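You operate a simulated robot arm through the tools that you are given. There is no shell and no other tool. Be economical: measure what you need, move in short steps, check, and stop when the job is done.

Carry out the task below with a simulated two-armed robot. There is one attempt and no reset: what you move stays moved.

TASK
On the door side of the work table, fold the teal towel in half, so that its two short edges meet.

It is judged by the outcome, as a careful person would: the job done as asked, and still so three seconds after it is handed in. It fails if anything else is knocked over, pushed out of place, dropped, spilled or broken. Flat cloth is picked up by pressing the open fingertips on it (5 to 10 N) and closing them slowly along it; thin cloth reads only 2 to 8 mm in the jaws.

THE ROBOT
Two 6-joint arms with two-finger parallel grippers on one trunk, on a base that drives. Base frame: it is fixed to the floor where the robot stands at the start and does not move with it; the origin is under the middle of the robot, x ahead of it, y to its left, z up; the surface under the hand at the start is at about z = 0.78. Units: m, degrees, N and s.
The left shoulder is at the start at [0.28, 0.185, 0.955], the right one opposite. With the tool pointing down near the work surface each hand reaches from about 0.56 to 0.94 m from the robot's upright axis, wherever it stands, measured 20 degrees to its own side. Places, roughly: door side of the work table [0.6, -0.6, 0.8]; teal towel [0.6, -0.1, 0.8]. Payload 1.57 kg a hand.
The tool frame of a hand sits at the grasp point between the pads (the TCP): z along the fingers, y along the line on which they close. The tips reach 0.03 m beyond it. Largest opening 0.08 m; finger width 0.017, thickness 0.012; the body of the gripper, 0.04 by 0.082 m, starts 0.08 m behind the TCP.
Orientation is told as [roll, pitch, yaw] about the base's x, y, z axes, in that order, counted from this pose: with the fingers straight down and closing along the base's y, the tool's x points along the base's -x, its y along +y and its z along -z.

THE INTERFACE
- The arms move only by the tool play_rows. It takes "left_motion", "right_motion" or both (then of equal length, played together; a hand with none holds still); each is a list of rows, each an object of numbers (a shift or turn left out is 0, a gripper value left out holds the last): "jaw": the gripper command, from -1 (fully open) to 1 (shut), values between in proportion; "tx", "ty", "tz": the shift along the tool's x, y, z in m; "ax", "ay", "az": the turn, a rotation vector about the tool's x, y, z in degrees. In form: [{"jaw": .., "tx": .., "ty": .., "tz": .., "ax": .., "ay": .., "az": ..}, ...]. A call has 1 to 12 rows; each row shifts and turns the commanded pose from where the row before left it, along the tool's axes as they then stand. A row lasts 0.2 s, in which the tool goes at most 0.05 m and 8.6 degrees; a call with a longer step from one row to the next is refused whole, and so is a gripper value outside its range. A pose out of reach is approached as far as the arm can. The call stops where the force on the tool passes 40 N (or 10 N more than at its start, if that is more) or the arm is blocked; 0.2 s more then pass. Each finger travels about 0.153 m/s and halts on what it meets, pressing with about 43 N; the grip force reading is that of the motor and also rises with nothing between the fingers. The clock runs only during rows and for 0.2 s after the last one: add rows that do not move to give the fingers time. It gives the time, the measured TCP pose, the force on the tool (base axes), the opening and the grip force at its end, in the units of the frame above (readings bear some noise), with the torque about the TCP (base axes, N m) and any sound that the robot's microphone picked up, and new pictures: "views" is both (left out), scene, wrist or none (wrist: the cameras of the hands that moved).
- Cameras (640 x 400 px; columns grow to the right, rows downward): "scene" is now at [0.2325, 0.0107, 1.4022]; the picture's right is [0.31, -0.95, 0.00], its down [-0.76, -0.25, -0.60] and it looks along [0.57, 0.18, -0.80] (base axes); focal length 221 px, centre (320, 200). "left" rides on the left gripper at [0.072, 0.007, -0.122] in its tool frame; the picture's right is [-0.09, 1.00, 0.00], its down [-0.84, -0.08, -0.54] and it looks along [-0.54, -0.05, 0.84] (tool axes); focal length 238 px, centre (320, 200). "right" rides on the right gripper at [0.072, -0.007, -0.122] in its tool frame; the picture's right is [0.09, 1.00, 0.00], its down [-0.84, 0.08, -0.54] and it looks along [-0.54, 0.05, 0.84] (tool axes); focal length 238 px, centre (320, 200). There is no depth. A picture from a camera that has moved, and an enlarged one, comes with that camera's place and axes in the base frame and with its lens. The place of the scene camera against the robot may be out by one fixed shift of up to 0.025 m in any direction.
- slide_trunk(by): slides the trunk up (or, below 0, down) by that many m; the arms and the scene camera ride with it, the base frame stays. It gives what a move gives, with no picture.
- drive_base(legs): drives the robot by 1 to 6 legs, each [ahead, turn to the left] in m and degrees, along the robot's own axes; the way and the turn of a leg run together, so that a leg with both is an arc; at most 1.5 m and 180 degrees a leg. The arms and the cameras ride along, it lands a little off, and it stops where it bumps. It gives what a move gives, and a new picture of the scene camera.
- turn_head(pan, tilt): turns the head with the scene camera to pan (to the left, within 86 degrees either way) and tilt (down, from -29 to 69), counted from straight ahead of the robot. It gives what a move gives, and a new picture of the scene camera.
- enlarge(camera, box): a new picture of the part [left, top, right, bottom] of that camera's present view, enlarged. It takes no simulated time.
- hand_in(): hands the job in; it is judged then, once.

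Work in short steps. Places have to be worked out from the pictures, the camera data and where the tool is seen: move nearer, look again, correct. Check each grasp and each placing, and mend what went wrong. You have 120 turns and 260 pictures in all, those below and enlarged ones among them. Open the grippers and draw the arms clear of the work before you hand the job in, unless the task says otherwise; then end with one line.

The tools are called by a JSON object that holds its "fn" and its "kwargs". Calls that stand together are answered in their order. play_rows: Moves the arms, as the interface text tells. Its arguments: {"type":"object","properties":{"left_motion":{"type":"array","items":{"type":"object","properties":{"jaw":{"type":"number"},"tx":{"type":"number"},"ty":{"type":"number"},"tz":{"type":"number"},"ax":{"type":"number"},"ay":{"type":"number"},"az":{"type":"number"}}}},"right_motion":{"type":"array","items":{"type":"object","properties":{"jaw":{"type":"number"},"tx":{"type":"number"},"ty":{"type":"number"},"tz":{"type":"number"},"ax":{"type":"number"},"ay":{"type":"number"},"az":{"type":"number"}}}},"views":{"type":"string","enum":["both","scene","wrist","none"]}},"required":[]} The other tools are called the same way: slide_trunk (by) slides the trunk up or down; drive_base (legs) drives the base; turn_head (pan, tilt) turns the head that bears the scene camera; enlarge (camera, box) takes an enlarged picture of a part of a camera's view; hand_in () hands the job in.

At the start:

```text
clock: 0.0
left_ee_pos: [0.5961, 0.1269, 0.9671]
left_orientation: [0.0, 0.1, 0.0]
left_force: [-0.5, -0.6, 0.2]
left_torque: [0.01, -0.01, 0.01]
left_grip_width: 0.0801
left_grip_force: 0.0
right_ee_pos: [0.5232, -0.3139, 0.9707]
right_orientation: [-0.1, 0.0, 0.0]
right_force: [-0.4, -0.1, 0.2]
right_torque: [0.02, -0.06, 0.02]
right_grip_width: 0.0801
right_grip_force: 0.2
trunk travel left (down, up): [-0.65, 0.34]
robot x, y, heading: [-0.0035, -0.0026, -0.1]
head pan, tilt: [17.9, 53.2]
```

scene: 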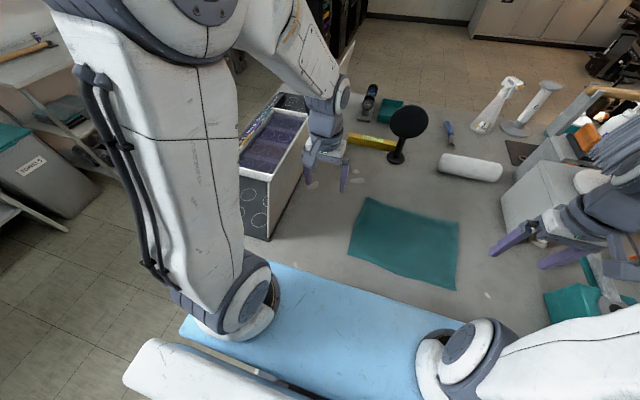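
right: 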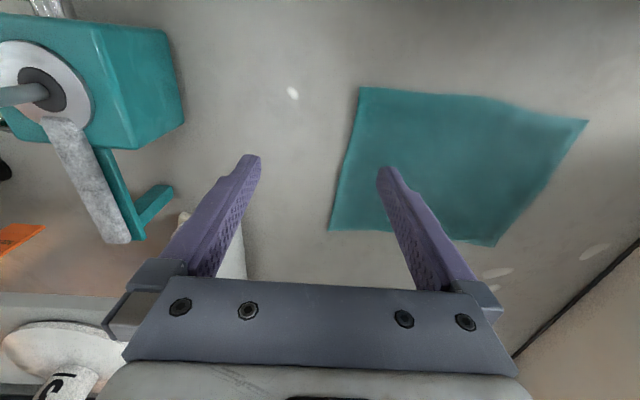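
left: 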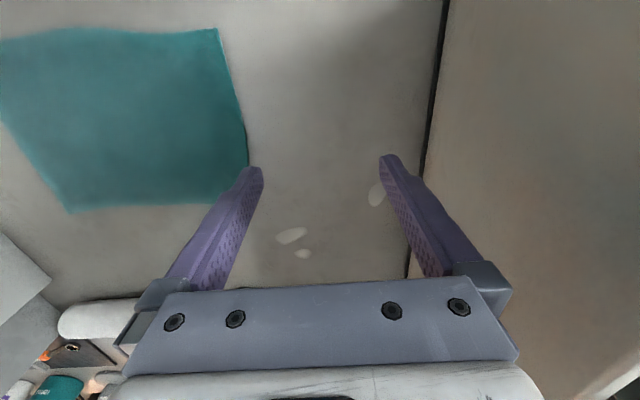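

The towel seems to lie at about x 0.50–0.74, y −0.31–0.01, with its short edges on the left and right. I'll look to the right first, to see what the "door side" is.

{"fn": "turn_head", "kwargs": {"pan": -45, "tilt": 40}}

{"fn": "turn_head", "kwargs": {"pan": -10, "tilt": 45}}

```text
clock: 1.3
left_ee_pos: [0.5961, 0.1267, 0.9658]
left_orientation: [-0.1, 0.0, -0.1]
left_force: [0.2, 0.0, 0.3]
left_torque: [0.03, 0.03, 0.01]
left_grip_width: 0.0799
left_grip_force: 0.1
right_ee_pos: [0.5238, -0.3129, 0.9714]
right_orientation: [0.0, 0.1, 0.1]
right_force: [0.1, 0.1, 0.1]
right_torque: [0.0, -0.04, -0.02]
right_grip_width: 0.0798
right_grip_force: 0.0
trunk travel left (down, up): [-0.65, 0.34]
robot x, y, heading: [-0.0006, -0.0013, -0.1]
head pan, tilt: [-45.0, 40.0]
camera scene: at [0.2224, -0.0721, 1.4207], right [-0.71, -0.71, 0.0], down [-0.46, 0.45, -0.77], along [0.54, -0.54, -0.64], focal length 221 px, centre (320, 200)
```

scene: 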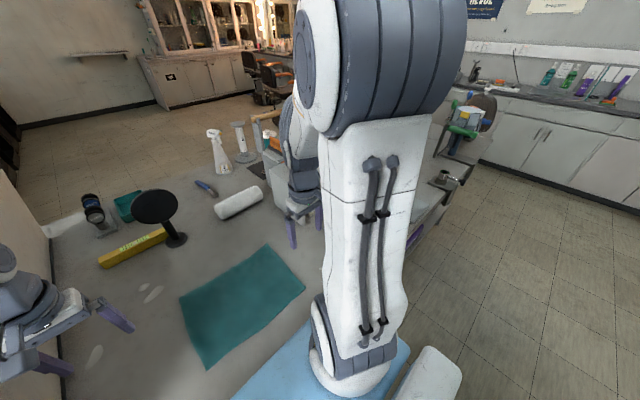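

```text
clock: 2.3
left_ee_pos: [0.5955, 0.1271, 0.9662]
left_orientation: [-0.1, -0.1, 0.0]
left_force: [-0.3, -0.1, 0.1]
left_torque: [0.01, -0.02, 0.01]
left_grip_width: 0.0799
left_grip_force: 0.1
right_ee_pos: [0.5239, -0.3121, 0.9711]
right_orientation: [0.0, 0.1, -0.1]
right_force: [0.2, -0.4, 0.3]
right_torque: [-0.03, -0.02, 0.01]
right_grip_width: 0.08
right_grip_force: 0.1
trunk travel left (down, up): [-0.65, 0.34]
robot x, y, heading: [-0.0032, 0.0001, -0.0]
head pan, tilt: [-10.0, 45.0]
camera scene: at [0.2423, -0.0262, 1.4134], right [-0.17, -0.98, 0.0], down [-0.7, 0.12, -0.71], along [0.7, -0.12, -0.71], focal length 221 px, centre (320, 200)
```

scene: 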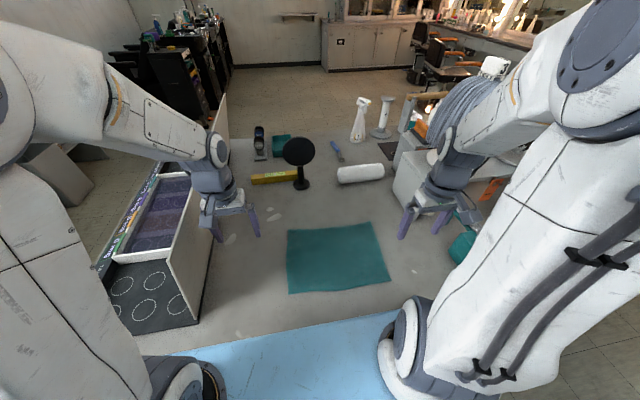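

I'll take a closer look at the right-hand part of the table and at the towel.

{"fn": "enlarge", "kwargs": {"camera": "scene", "box": [370, 70, 570, 320]}}

{"fn": "enlarge", "kwargs": {"camera": "scene", "box": [260, 200, 420, 310]}}

{"fn": "enlarge", "kwargs": {"camera": "right", "box": [0, 0, 640, 400]}}

```text
1.60 times, centred on (470, 195) of scene
camera zoom: at [0.2423, -0.0262, 1.4134], right [-0.17, -0.98, 0.0], down [-0.7, 0.12, -0.71], along [0.7, -0.12, -0.71], focal length 353 px, centre (80, 208)
```

zoom: 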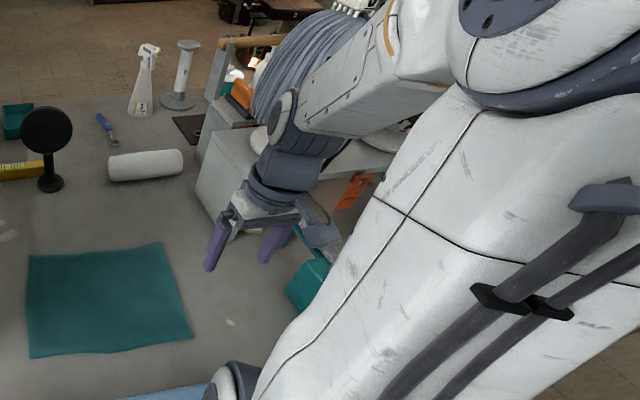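

```text
3.64 times, centred on (340, 255) of scene
camera zoom: at [0.2423, -0.0262, 1.4134], right [-0.17, -0.98, 0.0], down [-0.7, 0.12, -0.71], along [0.7, -0.12, -0.71], focal length 803 px, centre (247, 0)
```

zoom: 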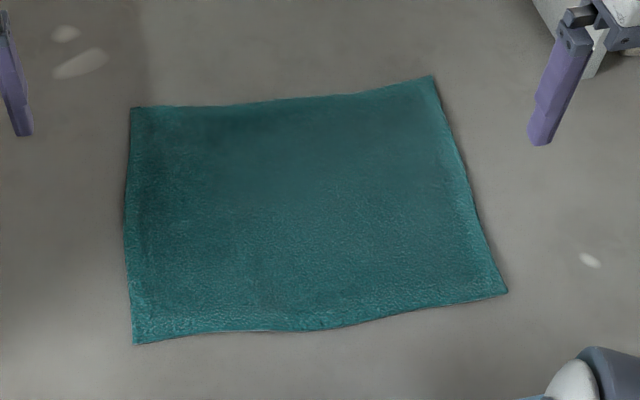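

```text
1.00 times, centred on (320, 200) of right (not enlarged: the box is as wide or as high as the picture)
camera zoom: at [0.4513, -0.3195, 1.0938], right [-0.09, 1.0, 0.0], down [0.84, 0.08, 0.54], along [0.54, 0.05, -0.84], focal length 238 px, centre (320, 200)
```

zoom: 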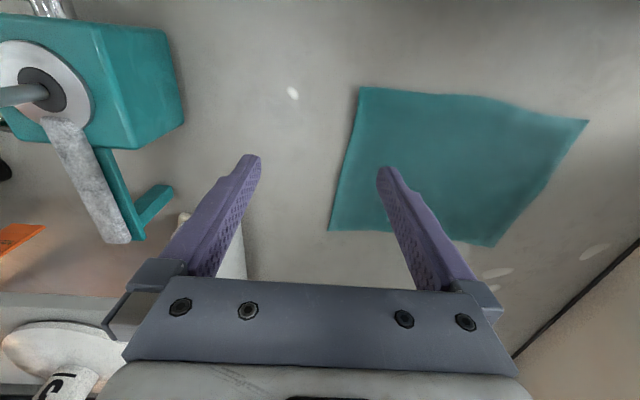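

From the wrist cameras, the towel corners are about NL(.498,.029), FL(.715,.010), FR(.708,−.279), NR(.487,−.269). I'll fold the left short edge onto the right one, using both hands. First I turn both grippers so that they close along x.

{"fn": "play_rows", "kwargs": {"left_motion": [{"az": 8.2}, {"az": 8.2}, {"az": 8.2}, {"az": 8.2}, {"az": 8.2}, {"az": 8.2}, {"az": 8.2}, {"az": 8.2}, {"az": 8.2}, {"az": 8.2}, {"az": 8.0}, {}], "right_motion": [{"az": 8.2}, {"az": 8.2}, {"az": 8.2}, {"az": 8.2}, {"az": 8.2}, {"az": 8.2}, {"az": 8.2}, {"az": 8.2}, {"az": 8.2}, {"az": 8.2}, {"az": 8.0}, {}], "views": "both"}}

```text
clock: 4.9
left_ee_pos: [0.5971, 0.1257, 0.9662]
left_orientation: [-0.1, 0.0, -90.1]
left_force: [0.9, 0.5, -0.7]
left_torque: [-0.01, -0.03, 0.01]
left_grip_width: 0.0798
left_grip_force: 0.0
right_ee_pos: [0.5225, -0.3127, 0.9702]
right_orientation: [0.0, 0.0, -90.1]
right_force: [0.3, -0.4, 0.6]
right_torque: [0.03, -0.02, -0.05]
right_grip_width: 0.0803
right_grip_force: 0.0
trunk travel left (down, up): [-0.65, 0.34]
robot x, y, heading: [-0.0032, 0.0046, 0.1]
head pan, tilt: [-10.0, 45.0]
camera scene: at [0.2423, -0.0262, 1.4134], right [-0.17, -0.98, 0.0], down [-0.7, 0.12, -0.71], along [0.7, -0.12, -0.71], focal length 221 px, centre (320, 200)
camera right: at [0.5167, -0.2412, 1.0934], right [1.0, 0.09, 0.0], down [0.08, -0.84, 0.54], along [0.05, -0.54, -0.84], focal length 238 px, centre (320, 200)
camera left: at [0.6033, 0.1972, 1.0892], right [1.0, -0.09, 0.0], down [-0.08, -0.84, 0.54], along [-0.05, -0.54, -0.84], focal length 238 px, centre (320, 200)
```

scene: 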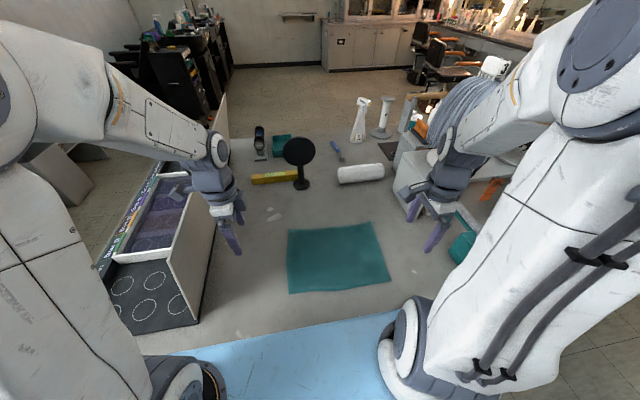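
right: 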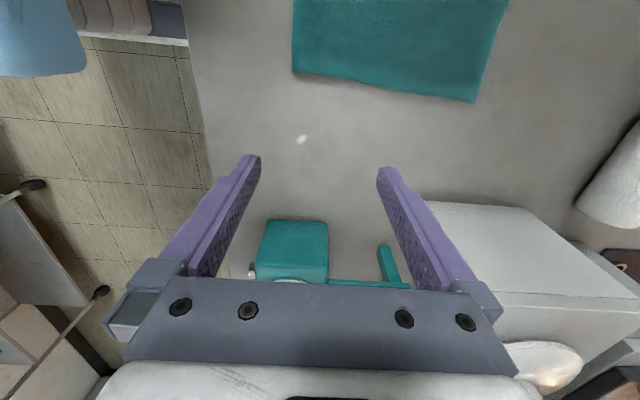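
left: 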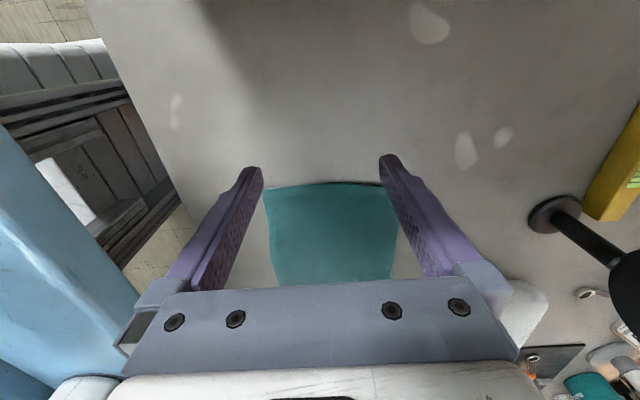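

Both wrists turn freely. I'll bring the left hand above the far-left grasp point and the right hand above the near-left one, at z≈0.87.

{"fn": "play_rows", "kwargs": {"left_motion": [{"tx": -0.0244, "ty": 0.0186, "tz": 0.019, "jaw": 0.1}, {"tx": -0.0244, "ty": 0.0186, "tz": 0.019}, {"tx": -0.0244, "ty": 0.0186, "tz": 0.019}, {"tx": -0.0244, "ty": 0.0186, "tz": 0.019}, {"tx": -0.0244, "ty": 0.0186, "tz": 0.019}, {}, {}, {}, {}], "right_motion": [{"jaw": 0.1, "tx": 0.041, "tz": 0.0}, {"tx": 0.041}, {"tx": 0.041, "tz": 0.016}, {"tx": 0.041, "tz": 0.016}, {"tx": 0.041, "tz": 0.016}, {"tx": 0.041, "tz": 0.016}, {"tx": 0.041, "tz": 0.016}, {"tx": 0.041, "tz": 0.02}, {}], "views": "both"}}

```text
clock: 6.9
left_ee_pos: [0.6879, 0.0046, 0.8723]
left_orientation: [-0.1, -0.1, -90.1]
left_force: [-0.2, -0.2, -0.4]
left_torque: [0.0, 0.01, -0.03]
left_grip_width: 0.0361
left_grip_force: 0.0
right_ee_pos: [0.5234, 0.0169, 0.8708]
right_orientation: [0.1, 0.0, -90.1]
right_force: [0.4, -0.9, -0.4]
right_torque: [-0.01, -0.01, 0.02]
right_grip_width: 0.0361
right_grip_force: 0.0
trunk travel left (down, up): [-0.65, 0.34]
robot x, y, heading: [-0.0021, 0.0038, 0.0]
head pan, tilt: [-10.0, 45.0]
camera scene: at [0.2423, -0.026, 1.4134], right [-0.17, -0.98, 0.0], down [-0.7, 0.12, -0.71], along [0.7, -0.12, -0.71], focal length 221 px, centre (320, 200)
camera right: at [0.5154, 0.0886, 0.9933], right [1.0, 0.09, 0.0], down [0.08, -0.84, 0.54], along [0.05, -0.54, -0.84], focal length 238 px, centre (320, 200)
camera left: at [0.6949, 0.0748, 0.9956], right [1.0, -0.09, 0.0], down [-0.08, -0.84, 0.54], along [-0.05, -0.54, -0.84], focal length 238 px, centre (320, 200)
```

scene: 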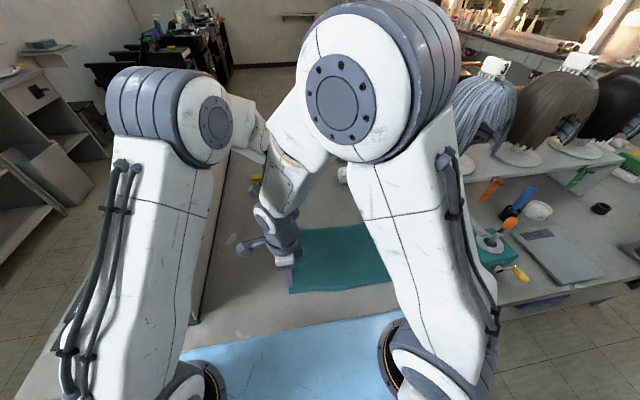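
right: 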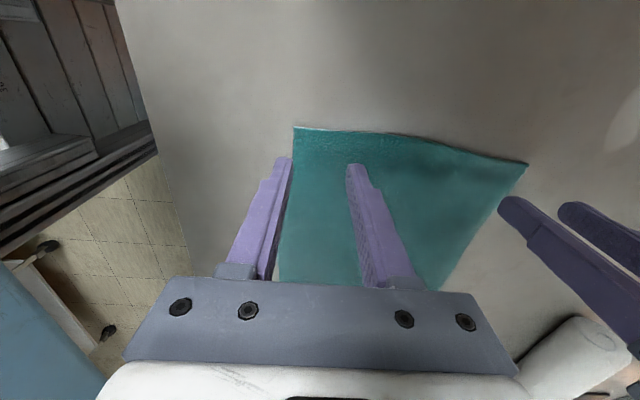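
left: 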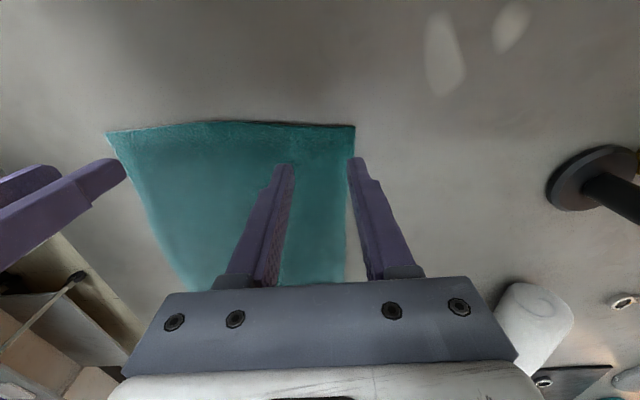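

Corners refined to NL(.499,.028) and FL(.720,.013), so both hands sit right at the edge. I'll lower them until just above the cloth.

{"fn": "play_rows", "kwargs": {"left_motion": [{"tz": 0.018}, {"tz": 0.018}, {"tz": 0.018}, {"tz": 0.004}, {}], "right_motion": [{"tz": 0.018}, {"tz": 0.018}, {"tz": 0.018}, {"tz": 0.003}, {}], "views": "wrist"}}

```text
clock: 8.1
left_ee_pos: [0.6898, 0.0038, 0.8143]
left_orientation: [0.2, -0.2, -90.0]
left_force: [-0.7, 0.7, 2.4]
left_torque: [0.01, 0.01, -0.01]
left_grip_width: 0.0361
left_grip_force: 0.1
right_ee_pos: [0.5221, 0.0156, 0.813]
right_orientation: [-0.1, 0.1, -90.0]
right_force: [0.1, -0.9, 2.4]
right_torque: [0.0, 0.02, 0.01]
right_grip_width: 0.0359
right_grip_force: 0.1
trunk travel left (down, up): [-0.65, 0.34]
robot x, y, heading: [0.0045, 0.0001, -0.1]
head pan, tilt: [-10.0, 45.0]
camera right: at [0.5162, 0.0865, 0.9364], right [1.0, 0.09, 0.0], down [0.08, -0.84, 0.54], along [0.05, -0.54, -0.84], focal length 238 px, centre (320, 200)
camera left: at [0.6961, 0.0753, 0.9368], right [1.0, -0.09, 0.0], down [-0.08, -0.84, 0.54], along [-0.05, -0.54, -0.84], focal length 238 px, centre (320, 200)
```

right: 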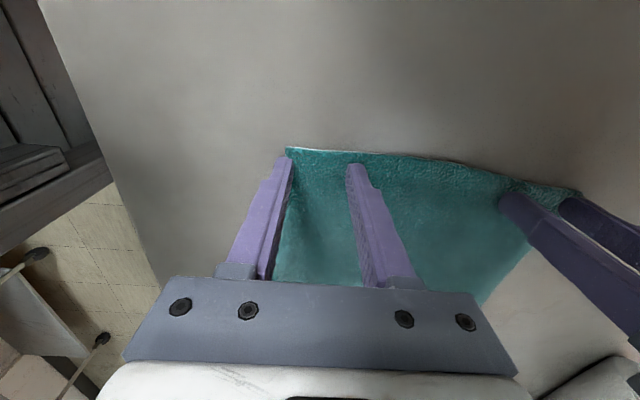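
left: 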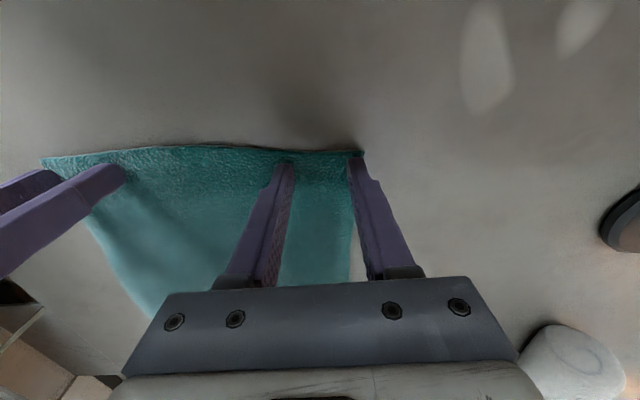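

Light contact (2.4 N). The right hand's near finger is right on the side edge, so I'll shift that hand 8 mm inward and press both down slightly more.

{"fn": "play_rows", "kwargs": {"left_motion": [{}, {}, {"tz": 0.002}, {}, {}], "right_motion": [{"tz": -0.006}, {"ty": 0.009}, {"tz": 0.006}, {"tz": 0.002}, {}], "views": "none"}}

```text
clock: 9.3
left_ee_pos: [0.6889, 0.0041, 0.8133]
left_orientation: [0.2, -0.2, -89.9]
left_force: [-0.9, 1.0, 17.8]
left_torque: [0.0, 0.09, -0.02]
left_grip_width: 0.0359
left_grip_force: 0.0
right_ee_pos: [0.5314, 0.0156, 0.8138]
right_orientation: [0.0, -0.1, -90.1]
right_force: [0.2, -2.1, 6.7]
right_torque: [-0.03, 0.01, 0.0]
right_grip_width: 0.0357
right_grip_force: 0.0
trunk travel left (down, up): [-0.65, 0.34]
robot x, y, heading: [0.0009, 0.0012, -0.1]
head pan, tilt: [-10.0, 45.0]
```

Left presses at 17.8 N, a bit too much, so I back it off 1.2 mm. Then I'll close both slowly.

{"fn": "play_rows", "kwargs": {"left_motion": [{"tz": -0.0012}, {}, {"jaw": 0.25}, {"jaw": 0.35}, {"jaw": 0.45}, {"jaw": 0.55}, {"jaw": 0.65}, {"jaw": 0.75}, {"jaw": 0.85}, {"jaw": 1.0}, {}, {}], "right_motion": [{}, {}, {"jaw": 0.25}, {"jaw": 0.35}, {"jaw": 0.45}, {"jaw": 0.55}, {"jaw": 0.65}, {"jaw": 0.75}, {"jaw": 0.85}, {"jaw": 1.0}, {}, {}], "views": "wrist"}}

```text
clock: 11.9
left_ee_pos: [0.6876, 0.0046, 0.8143]
left_orientation: [-0.1, -0.2, -89.9]
left_force: [-16.5, 0.0, 16.6]
left_torque: [0.03, 0.59, 0.04]
left_grip_width: 0.0061
left_grip_force: 25.8
right_ee_pos: [0.5326, 0.0171, 0.8123]
right_orientation: [0.3, 0.1, -90.0]
right_force: [14.9, -1.1, 7.7]
right_torque: [0.03, -0.47, 0.01]
right_grip_width: 0.0042
right_grip_force: 24.7
trunk travel left (down, up): [-0.65, 0.34]
robot x, y, heading: [-0.0013, 0.0004, 0.1]
head pan, tilt: [-10.0, 45.0]
camera right: at [0.5256, 0.088, 0.936], right [1.0, 0.09, 0.0], down [0.08, -0.84, 0.54], along [0.05, -0.54, -0.84], focal length 238 px, centre (320, 200)
camera left: at [0.6944, 0.0751, 0.936], right [1.0, -0.09, 0.0], down [-0.08, -0.84, 0.54], along [-0.05, -0.54, -0.84], focal length 238 px, centre (320, 200)
```

right: 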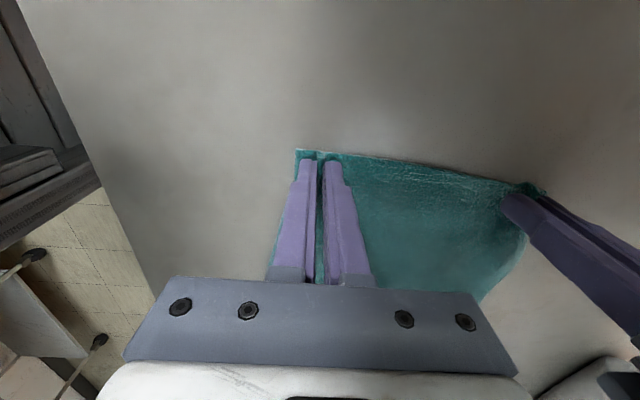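
left: 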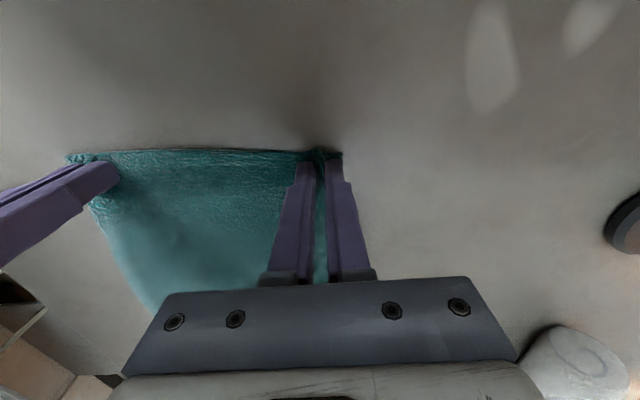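

Both grips hold cloth (6 mm and 4 mm), and it is taut between them. I'll lift 4 cm and ease the hands together slightly.

{"fn": "play_rows", "kwargs": {"left_motion": [{"tz": -0.006, "ty": -0.004}, {"tz": -0.01, "ty": -0.003}, {"tz": -0.012}, {"tz": -0.012}, {}], "right_motion": [{"tz": -0.006, "ty": 0.003}, {"tz": -0.01, "ty": 0.003}, {"tz": -0.012}, {"tz": -0.012}, {}], "views": "both"}}

```text
clock: 13.1
left_ee_pos: [0.6813, 0.004, 0.8539]
left_orientation: [0.2, -0.2, -90.1]
left_force: [0.8, 0.1, 0.0]
left_torque: [0.02, -0.01, 0.04]
left_grip_width: 0.0042
left_grip_force: 24.9
right_ee_pos: [0.5382, 0.0146, 0.8521]
right_orientation: [0.0, 0.0, -90.0]
right_force: [0.7, -0.1, -1.1]
right_torque: [0.01, 0.02, 0.0]
right_grip_width: 0.0037
right_grip_force: 24.9
trunk travel left (down, up): [-0.65, 0.34]
robot x, y, heading: [-0.0007, -0.0005, -0.2]
head pan, tilt: [-10.0, 45.0]
camera scene: at [0.2422, -0.0261, 1.4134], right [-0.17, -0.98, 0.0], down [-0.7, 0.12, -0.71], along [0.7, -0.12, -0.71], focal length 221 px, centre (320, 200)
camera right: at [0.5317, 0.0862, 0.9755], right [1.0, 0.09, 0.0], down [0.08, -0.84, 0.54], along [0.05, -0.54, -0.84], focal length 238 px, centre (320, 200)
camera left: at [0.6881, 0.0751, 0.9772], right [1.0, -0.09, 0.0], down [-0.08, -0.84, 0.54], along [-0.05, -0.54, -0.84], focal length 238 px, centre (320, 200)
```

scene: 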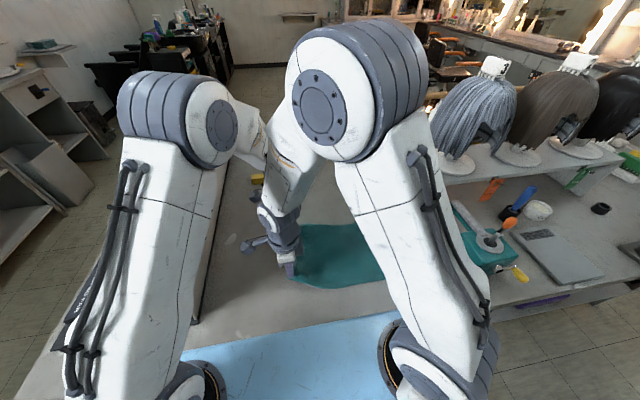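
right: 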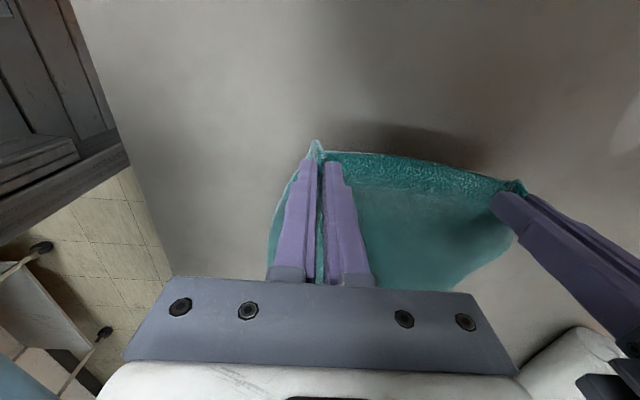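
left: 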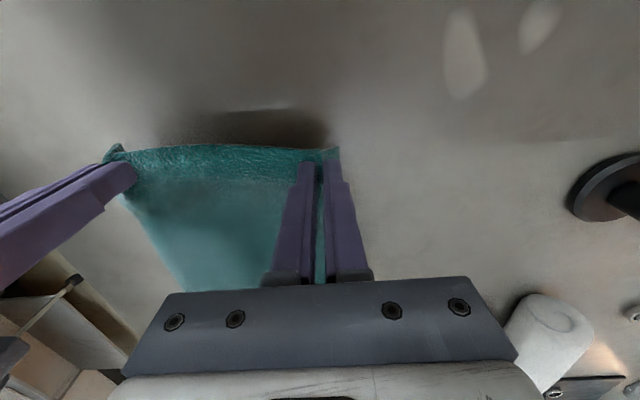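

Both corners are held and the edge is lifted. I'll carry the edge up and over to the fold line, at about y −0.135.

{"fn": "play_rows", "kwargs": {"left_motion": [{"tx": -0.02, "tz": -0.025}, {"tx": -0.024, "tz": -0.02, "ty": -0.002}, {"tx": -0.03, "tz": -0.012, "ty": -0.002}, {"tx": -0.033, "tz": -0.007, "ty": -0.001}, {"tx": -0.033, "tz": -0.002}, {}], "right_motion": [{"tx": -0.02, "tz": -0.025}, {"tx": -0.024, "tz": -0.02, "ty": -0.002}, {"tx": -0.03, "tz": -0.012, "ty": -0.002}, {"tx": -0.033, "tz": -0.007, "ty": -0.001}, {"tx": -0.033, "tz": -0.002}, {}], "views": "both"}}

```text
clock: 14.5
left_ee_pos: [0.6755, -0.1378, 0.9192]
left_orientation: [0.0, -0.1, -90.0]
left_force: [-0.7, -0.1, 0.0]
left_torque: [0.01, 0.0, 0.03]
left_grip_width: 0.0042
left_grip_force: 25.3
right_ee_pos: [0.5333, -0.1272, 0.9193]
right_orientation: [0.1, 0.0, -89.9]
right_force: [-0.6, -0.5, 0.7]
right_torque: [0.02, 0.0, 0.01]
right_grip_width: 0.0036
right_grip_force: 25.0
trunk travel left (down, up): [-0.65, 0.34]
robot x, y, heading: [0.0005, -0.0029, 0.1]
head pan, tilt: [-10.0, 45.0]
camera scene: at [0.2423, -0.0263, 1.4134], right [-0.17, -0.98, 0.0], down [-0.7, 0.12, -0.71], along [0.7, -0.12, -0.71], focal length 221 px, centre (320, 200)
camera right: at [0.5274, -0.0557, 1.0419], right [1.0, 0.09, 0.0], down [0.08, -0.84, 0.54], along [0.05, -0.54, -0.84], focal length 238 px, centre (320, 200)
camera left: at [0.6832, -0.0666, 1.0425], right [1.0, -0.09, 0.0], down [-0.08, -0.84, 0.54], along [-0.05, -0.54, -0.84], focal length 238 px, centre (320, 200)
```

scene: 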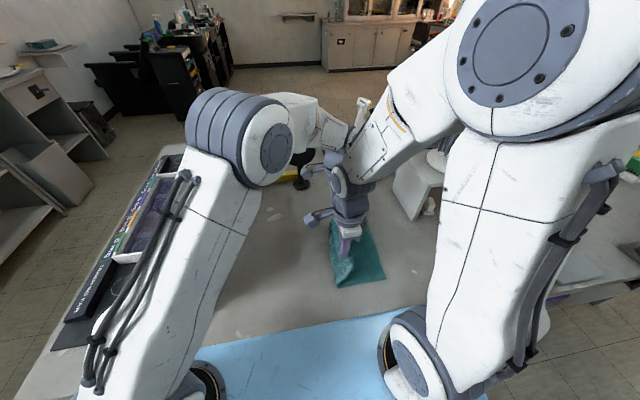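
right: 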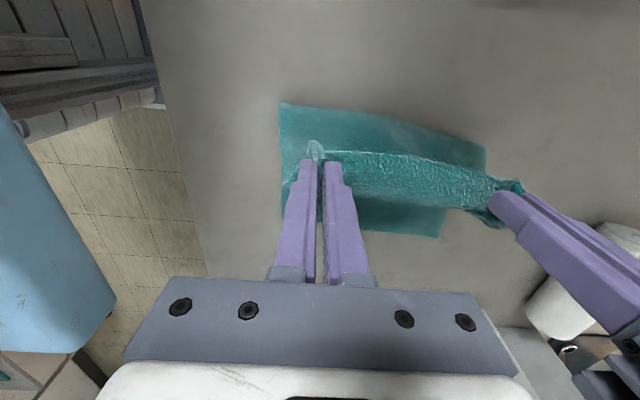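
left: 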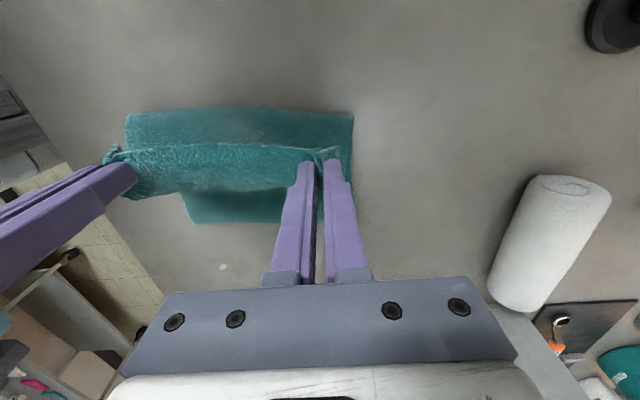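

The right edge still lies at y≈−0.255 (near) to −0.275 (far). I'll continue over while rolling the hands 30°, so that the edge turns over, and come down to about 3 cm.

{"fn": "play_rows", "kwargs": {"left_motion": [{"tx": -0.0347, "tz": -0.0046, "ay": 7.5}, {"tx": -0.0364, "tz": 0.0006, "ay": 7.5}, {"tx": -0.0354, "tz": 0.007, "ay": 7.5, "ty": -0.001}, {"tx": -0.0323, "tz": 0.016, "ay": 7.5, "ty": -0.001}, {"tx": -0.0212, "tz": 0.0166}, {}], "right_motion": [{"tx": -0.0347, "tz": -0.0046, "ay": 7.5}, {"tx": -0.0364, "tz": 0.0006, "ay": 7.5}, {"tx": -0.0354, "tz": 0.007, "ay": 7.5, "ty": -0.001}, {"tx": -0.0323, "tz": 0.016, "ay": 7.5, "ty": -0.001}, {"tx": -0.0212, "tz": 0.0166}, {}], "views": "both"}}

```text
clock: 15.9
left_ee_pos: [0.6304, -0.2194, 0.8509]
left_orientation: [0.1, 29.9, -90.1]
left_force: [0.3, 0.2, -1.0]
left_torque: [-0.02, 0.0, 0.05]
left_grip_width: 0.0044
left_grip_force: 25.1
left hand out of reach, approached as far as the arm can: row 3, 4
right_ee_pos: [0.5304, -0.2613, 0.8479]
right_orientation: [0.0, 30.2, -90.0]
right_force: [0.2, -0.4, 0.3]
right_torque: [0.01, 0.02, 0.05]
right_grip_width: 0.0036
right_grip_force: 24.2
trunk travel left (down, up): [-0.65, 0.34]
robot x, y, heading: [0.0005, -0.0015, 0.2]
head pan, tilt: [-10.0, 45.0]
camera scene: at [0.2423, -0.0264, 1.4134], right [-0.17, -0.98, 0.0], down [-0.7, 0.12, -0.71], along [0.7, -0.12, -0.71], focal length 221 px, centre (320, 200)
camera right: at [0.5243, -0.2611, 0.9903], right [1.0, 0.08, 0.05], down [0.08, -1.0, 0.05], along [0.05, -0.05, -1.0], focal length 238 px, centre (320, 200)
camera left: at [0.6357, -0.2202, 0.994], right [1.0, -0.08, -0.04], down [-0.08, -1.0, 0.05], along [-0.05, -0.05, -1.0], focal length 238 px, centre (320, 200)
```

scene: 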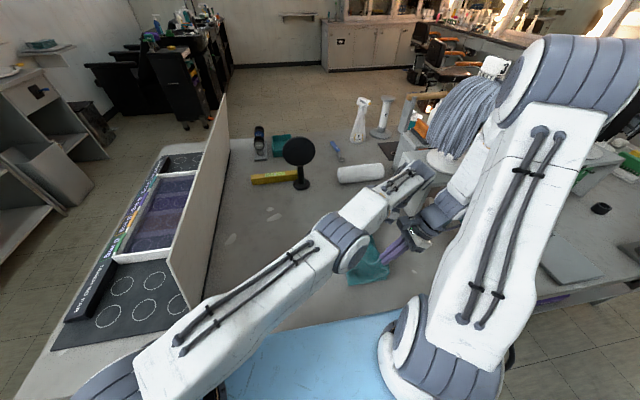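
right: 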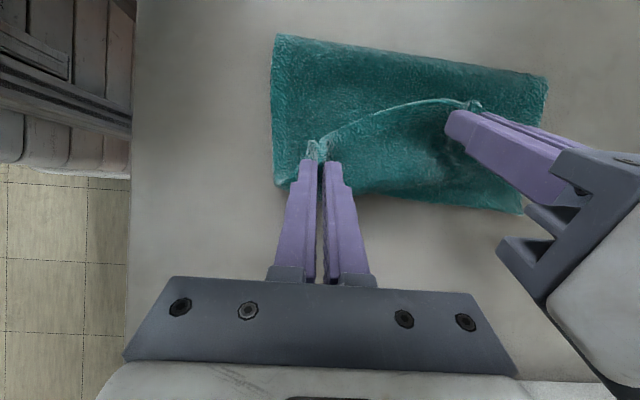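
left: 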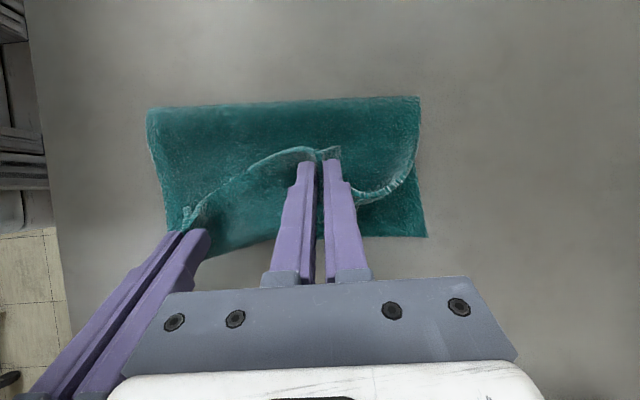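

The left hand runs out of reach with the roll. I'll unroll it there and then extend it to its target; the right hand holds still.

{"fn": "play_rows", "kwargs": {"left_motion": [{"ay": -8}, {"ay": -8}, {"ay": -8}, {"ay": -6}, {"tx": -0.013, "ty": 0.01}, {"tx": -0.013, "ty": 0.01}, {"tx": -0.013, "ty": 0.01}, {"tx": -0.012, "ty": 0.008}, {}], "views": "both"}}

```text
clock: 17.9
left_ee_pos: [0.6684, -0.2723, 0.8503]
left_orientation: [0.1, -0.1, -90.1]
left_force: [-0.7, -0.4, -0.7]
left_torque: [0.02, 0.01, 0.01]
left_grip_width: 0.0043
left_grip_force: 24.7
right_ee_pos: [0.53, -0.2623, 0.8482]
right_orientation: [0.0, 30.0, -89.9]
right_force: [-0.9, 0.6, -0.1]
right_torque: [-0.02, 0.0, 0.01]
right_grip_width: 0.0037
right_grip_force: 24.8
trunk travel left (down, up): [-0.65, 0.34]
robot x, y, heading: [-0.0004, 0.001, -0.1]
head pan, tilt: [-10.0, 45.0]
camera scene: at [0.2423, -0.0263, 1.4134], right [-0.17, -0.98, 0.0], down [-0.7, 0.12, -0.71], along [0.7, -0.12, -0.71], focal length 221 px, centre (320, 200)
camera left: at [0.6749, -0.2023, 0.9733], right [1.0, -0.09, 0.0], down [-0.08, -0.84, 0.54], along [-0.05, -0.54, -0.84], focal length 238 px, centre (320, 200)
```

scene: 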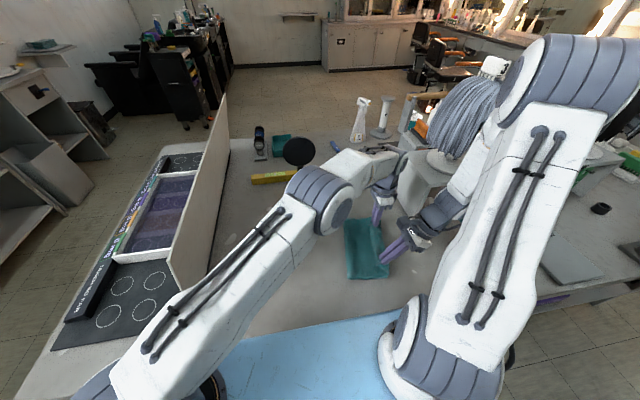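
left: 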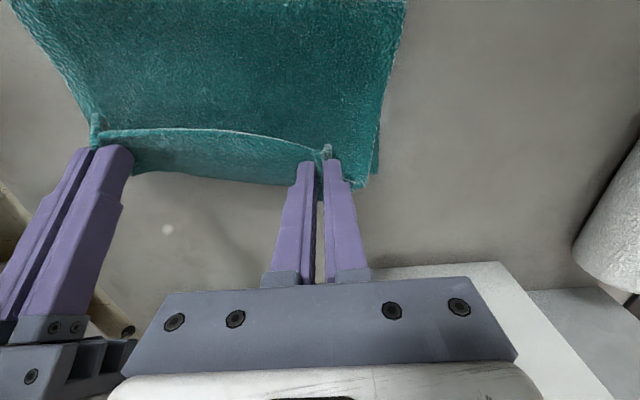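

I'll check how the layers lie with the right camera.

{"fn": "enlarge", "kwargs": {"camera": "right", "box": [200, 0, 600, 250]}}

{"fn": "enlarge", "kwargs": {"camera": "left", "box": [60, 60, 420, 285]}}

```text
1.60 times, centred on (400, 125) of right
camera zoom: at [0.5244, -0.2606, 0.9906], right [1.0, 0.08, 0.05], down [0.08, -1.0, 0.05], along [0.05, -0.05, -1.0], focal length 381 px, centre (192, 320)
```

zoom: 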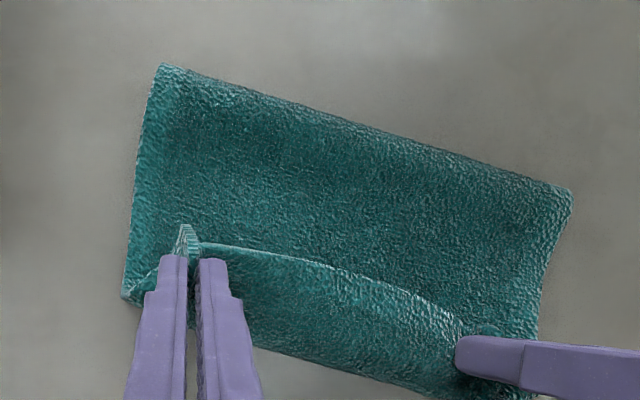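

```text
1.78 times, centred on (240, 172) of left
camera zoom: at [0.6749, -0.2023, 0.9733], right [1.0, -0.09, 0.0], down [-0.08, -0.84, 0.54], along [-0.05, -0.54, -0.84], focal length 424 px, centre (462, 249)
```

zoom: 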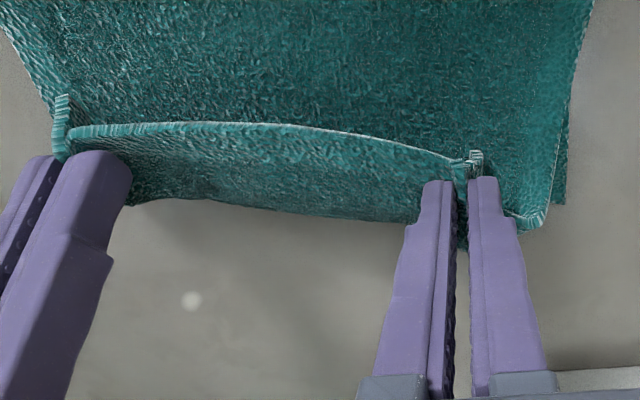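

The edge is slightly curled up and back at the pinches, and the far side of the lower layer has shifted to y≈−0.30. I'll lower both hands while pulling ~2 cm more to the right, to unroll the curl.

{"fn": "play_rows", "kwargs": {"left_motion": [{"tx": -0.008, "tz": 0.01}, {"tx": -0.008, "tz": 0.01}, {"tx": -0.006, "tz": 0.01}, {}], "right_motion": [{"tx": -0.0108, "tz": 0.0053}, {"tx": -0.0108, "tz": 0.0053}, {"tx": -0.0107, "tz": 0.0054}, {}], "views": "wrist"}}

```text
clock: 18.9
left_ee_pos: [0.6698, -0.2959, 0.8221]
left_orientation: [0.1, -0.1, -90.0]
left_force: [-1.7, 0.7, 3.5]
left_torque: [0.07, 0.03, 0.02]
left_grip_width: 0.0045
left_grip_force: 25.2
right_ee_pos: [0.5311, -0.2794, 0.8189]
right_orientation: [0.0, 30.1, -90.0]
right_force: [0.7, 1.4, 1.7]
right_torque: [0.02, 0.03, -0.01]
right_grip_width: 0.0034
right_grip_force: 24.5
trunk travel left (down, up): [-0.65, 0.34]
robot x, y, heading: [0.0033, 0.0014, -0.1]
head pan, tilt: [-10.0, 45.0]
camera right: at [0.5234, -0.2802, 0.9615], right [1.0, 0.08, 0.05], down [0.08, -1.0, 0.05], along [0.05, -0.05, -1.0], focal length 238 px, centre (320, 200)
camera left: at [0.6755, -0.2243, 0.9443], right [1.0, -0.09, 0.0], down [-0.08, -0.84, 0.54], along [-0.05, -0.54, -0.84], focal length 238 px, centre (320, 200)
```

right: 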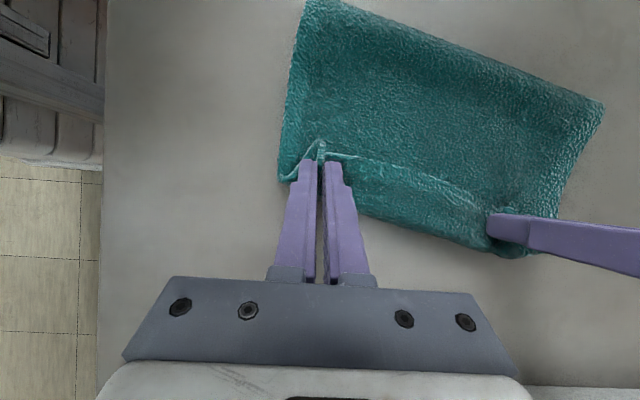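
left: 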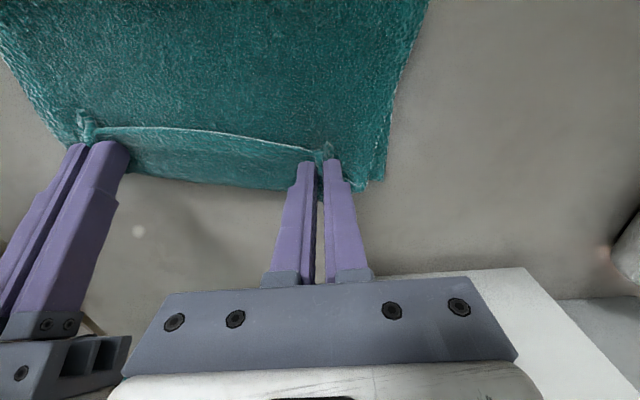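

The hem is folded back about 4 cm: the edge was too slack over the fold, and the lower layer crept right. I'll lift, unfold back to the left, pull the towel slightly left (better reach), and redo it with a tauter arc.

{"fn": "play_rows", "kwargs": {"left_motion": [{"tz": -0.025}, {"tz": -0.025}, {"tz": -0.025}, {"tz": -0.025, "tx": 0.01}, {"tx": 0.035}, {"tx": 0.035}, {"tx": 0.035}, {"tx": 0.035}, {}], "right_motion": [{"tz": -0.0231, "tx": 0.0096, "ay": -7.5}, {"tz": -0.0241, "tx": 0.0065, "ay": -7.5}, {"tz": -0.0248, "tx": 0.0033, "ay": -7.5}, {"tz": -0.025, "tx": 0.01, "ay": -7.5}, {"tx": 0.035}, {"tx": 0.035}, {"tx": 0.035}, {"tx": 0.035}, {}], "views": "wrist"}}

```text
clock: 20.9
left_ee_pos: [0.6687, -0.1432, 0.9204]
left_orientation: [0.1, -0.2, -90.0]
left_force: [-0.2, 0.4, 0.2]
left_torque: [-0.02, 0.0, 0.0]
left_grip_width: 0.0042
left_grip_force: 24.7
right_ee_pos: [0.5337, -0.1433, 0.9213]
right_orientation: [0.0, 0.0, -90.1]
right_force: [0.1, -0.6, 0.2]
right_torque: [0.01, 0.03, 0.01]
right_grip_width: 0.0038
right_grip_force: 24.4
trunk travel left (down, up): [-0.65, 0.34]
robot x, y, heading: [0.0004, -0.002, 0.1]
head pan, tilt: [-10.0, 45.0]
camera right: at [0.5272, -0.0721, 1.0437], right [1.0, 0.09, 0.0], down [0.08, -0.84, 0.54], along [0.05, -0.54, -0.84], focal length 238 px, centre (320, 200)
camera left: at [0.6754, -0.0719, 1.0434], right [1.0, -0.09, 0.0], down [-0.08, -0.84, 0.54], along [-0.05, -0.54, -0.84], focal length 238 px, centre (320, 200)
```

right: 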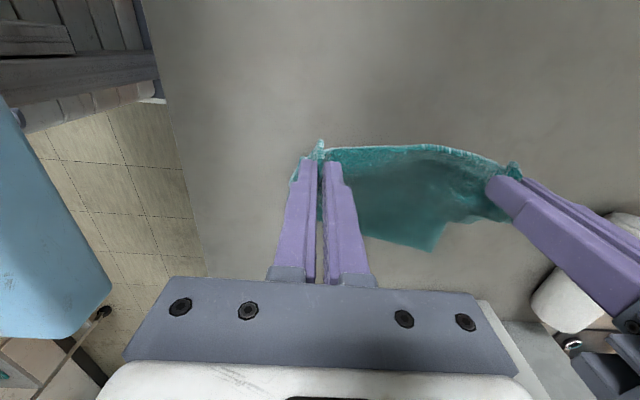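
left: 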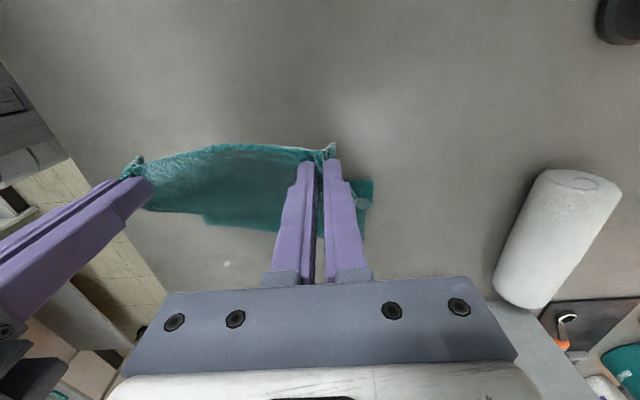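

I'll continue left, low, to lay the towel out again and drag it slightly left and square.

{"fn": "play_rows", "kwargs": {"left_motion": [{"tx": 0.033, "tz": 0.01}, {"tx": 0.033, "tz": 0.015}, {"tx": 0.033, "tz": 0.02}, {"tx": 0.033, "tz": 0.02}, {"tx": 0.022, "tz": 0.02}, {"tx": 0.022}, {"tx": 0.02}, {}], "right_motion": [{"tx": 0.033, "tz": 0.01}, {"tx": 0.033, "tz": 0.015}, {"tx": 0.033, "tz": 0.02}, {"tx": 0.033, "tz": 0.02}, {"tx": 0.022, "tz": 0.02}, {"tx": 0.022}, {"tx": 0.02}, {}], "views": "wrist"}}

```text
clock: 22.7
left_ee_pos: [0.6688, 0.0505, 0.8327]
left_orientation: [0.0, -0.2, -89.9]
left_force: [0.4, 0.2, -0.5]
left_torque: [0.01, 0.01, 0.04]
left_grip_width: 0.0043
left_grip_force: 24.7
right_ee_pos: [0.5302, 0.0513, 0.8341]
right_orientation: [0.0, -0.1, -90.0]
right_force: [0.1, -0.6, 0.1]
right_torque: [-0.04, 0.02, -0.02]
right_grip_width: 0.0037
right_grip_force: 24.4
trunk travel left (down, up): [-0.65, 0.34]
robot x, y, heading: [-0.0002, 0.0005, 0.2]
head pan, tilt: [-10.0, 45.0]
camera right: at [0.524, 0.1225, 0.9569], right [1.0, 0.09, 0.0], down [0.08, -0.84, 0.54], along [0.05, -0.54, -0.84], focal length 238 px, centre (320, 200)
camera left: at [0.6758, 0.1222, 0.9552], right [1.0, -0.09, 0.0], down [-0.08, -0.84, 0.54], along [-0.05, -0.54, -0.84], focal length 238 px, centre (320, 200)
```

right: 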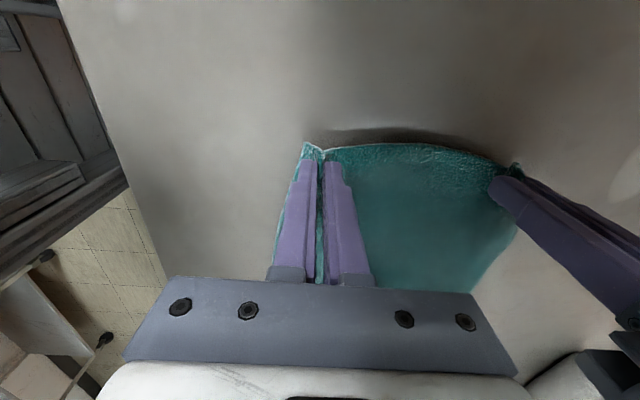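
left: 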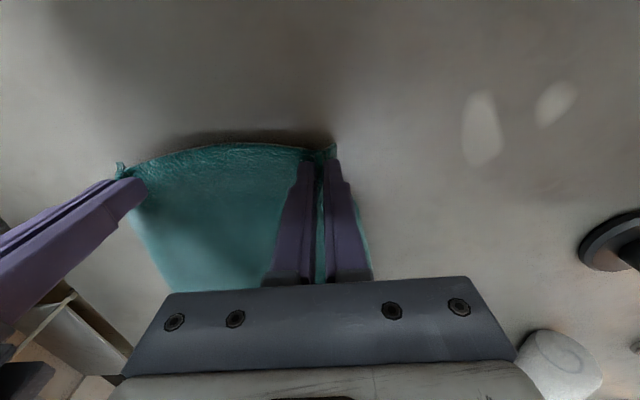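

Checking the towel lay from the head camera.

{"fn": "turn_head", "kwargs": {"pan": -25, "tilt": 55}}

```text
clock: 23.5
left_ee_pos: [0.6697, 0.0506, 0.8326]
left_orientation: [-0.1, -0.2, -90.0]
left_force: [0.0, -0.2, 1.0]
left_torque: [0.0, -0.03, 0.02]
left_grip_width: 0.0043
left_grip_force: 25.0
right_ee_pos: [0.5309, 0.05, 0.8351]
right_orientation: [-0.1, 0.0, -90.0]
right_force: [-0.5, -0.8, 0.2]
right_torque: [-0.02, 0.02, -0.03]
right_grip_width: 0.0036
right_grip_force: 24.7
trunk travel left (down, up): [-0.65, 0.34]
robot x, y, heading: [-0.0033, -0.001, 0.1]
head pan, tilt: [-25.0, 55.0]
camera scene: at [0.2276, -0.0424, 1.4], right [-0.42, -0.91, 0.0], down [-0.74, 0.35, -0.57], along [0.52, -0.24, -0.82], focal length 221 px, centre (320, 200)
```

scene: 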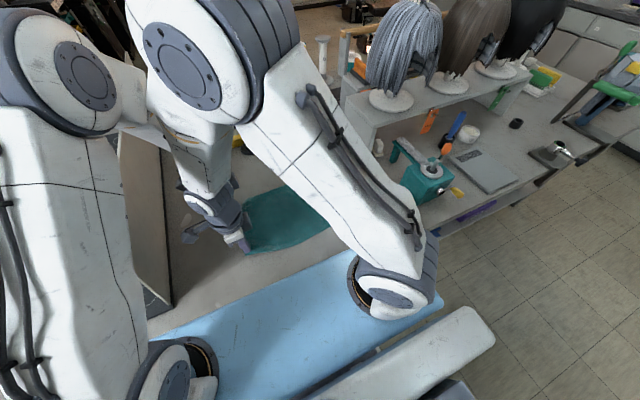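

The lay seems fine (the right edge is hidden by the arm). I'll spread the hands ~1 cm and swing the edge up on a tauter arc to above the fold line (y≈−0.085).

{"fn": "play_rows", "kwargs": {"left_motion": [{"tx": -0.01, "tz": -0.03, "ty": 0.005}, {"tx": -0.025, "tz": -0.035}, {"tx": -0.035, "tz": -0.03}, {"tx": -0.03, "tz": -0.01}, {"tx": -0.035, "tz": -0.007}, {}], "right_motion": [{"tx": -0.01, "tz": -0.03, "ty": -0.005}, {"tx": -0.025, "tz": -0.035}, {"tx": -0.035, "tz": -0.03}, {"tx": -0.03, "tz": -0.01}, {"tx": -0.035, "tz": -0.007}, {}], "views": "both"}}

```text
clock: 24.9
left_ee_pos: [0.6718, -0.0831, 0.9483]
left_orientation: [0.1, -0.1, -90.0]
left_force: [-1.8, 0.1, -0.2]
left_torque: [0.0, 0.05, 0.03]
left_grip_width: 0.0041
left_grip_force: 25.1
right_ee_pos: [0.5287, -0.0827, 0.9473]
right_orientation: [0.1, -0.1, -90.0]
right_force: [1.0, 0.0, -0.1]
right_torque: [0.02, -0.06, -0.04]
right_grip_width: 0.0038
right_grip_force: 24.4
trunk travel left (down, up): [-0.65, 0.34]
robot x, y, heading: [0.0, 0.0008, 0.0]
head pan, tilt: [-25.0, 55.0]
camera scene: at [0.2275, -0.0427, 1.4], right [-0.42, -0.91, 0.0], down [-0.74, 0.35, -0.57], along [0.52, -0.24, -0.82], focal length 221 px, centre (320, 200)
camera right: at [0.521, -0.0115, 1.0702], right [1.0, 0.09, 0.0], down [0.08, -0.84, 0.54], along [0.05, -0.54, -0.84], focal length 238 px, centre (320, 200)
camera left: at [0.6788, -0.0124, 1.0715], right [1.0, -0.09, 0.0], down [-0.08, -0.84, 0.54], along [-0.05, -0.54, -0.84], focal length 238 px, centre (320, 200)
```

scene: 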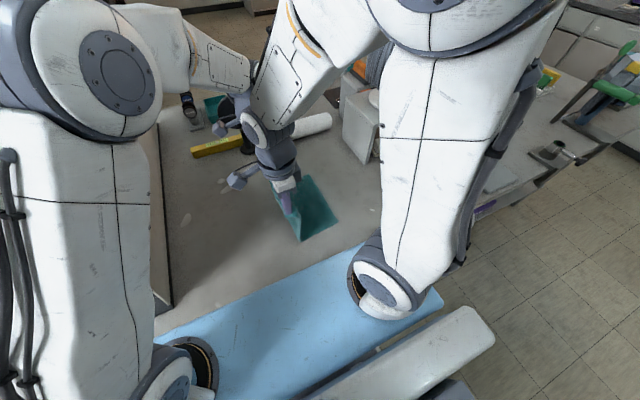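
right: 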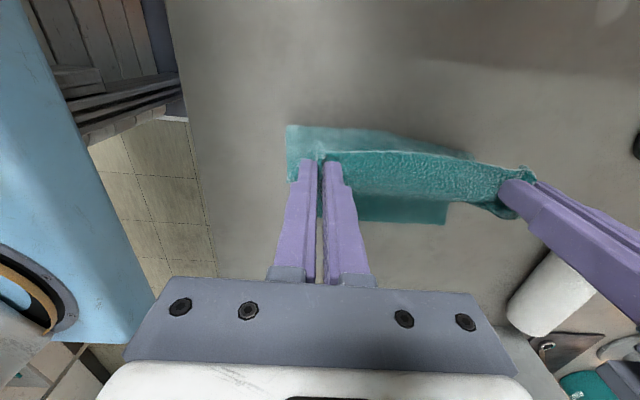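
left: 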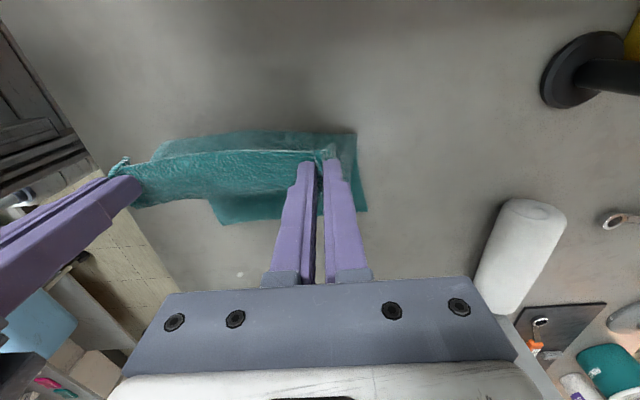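

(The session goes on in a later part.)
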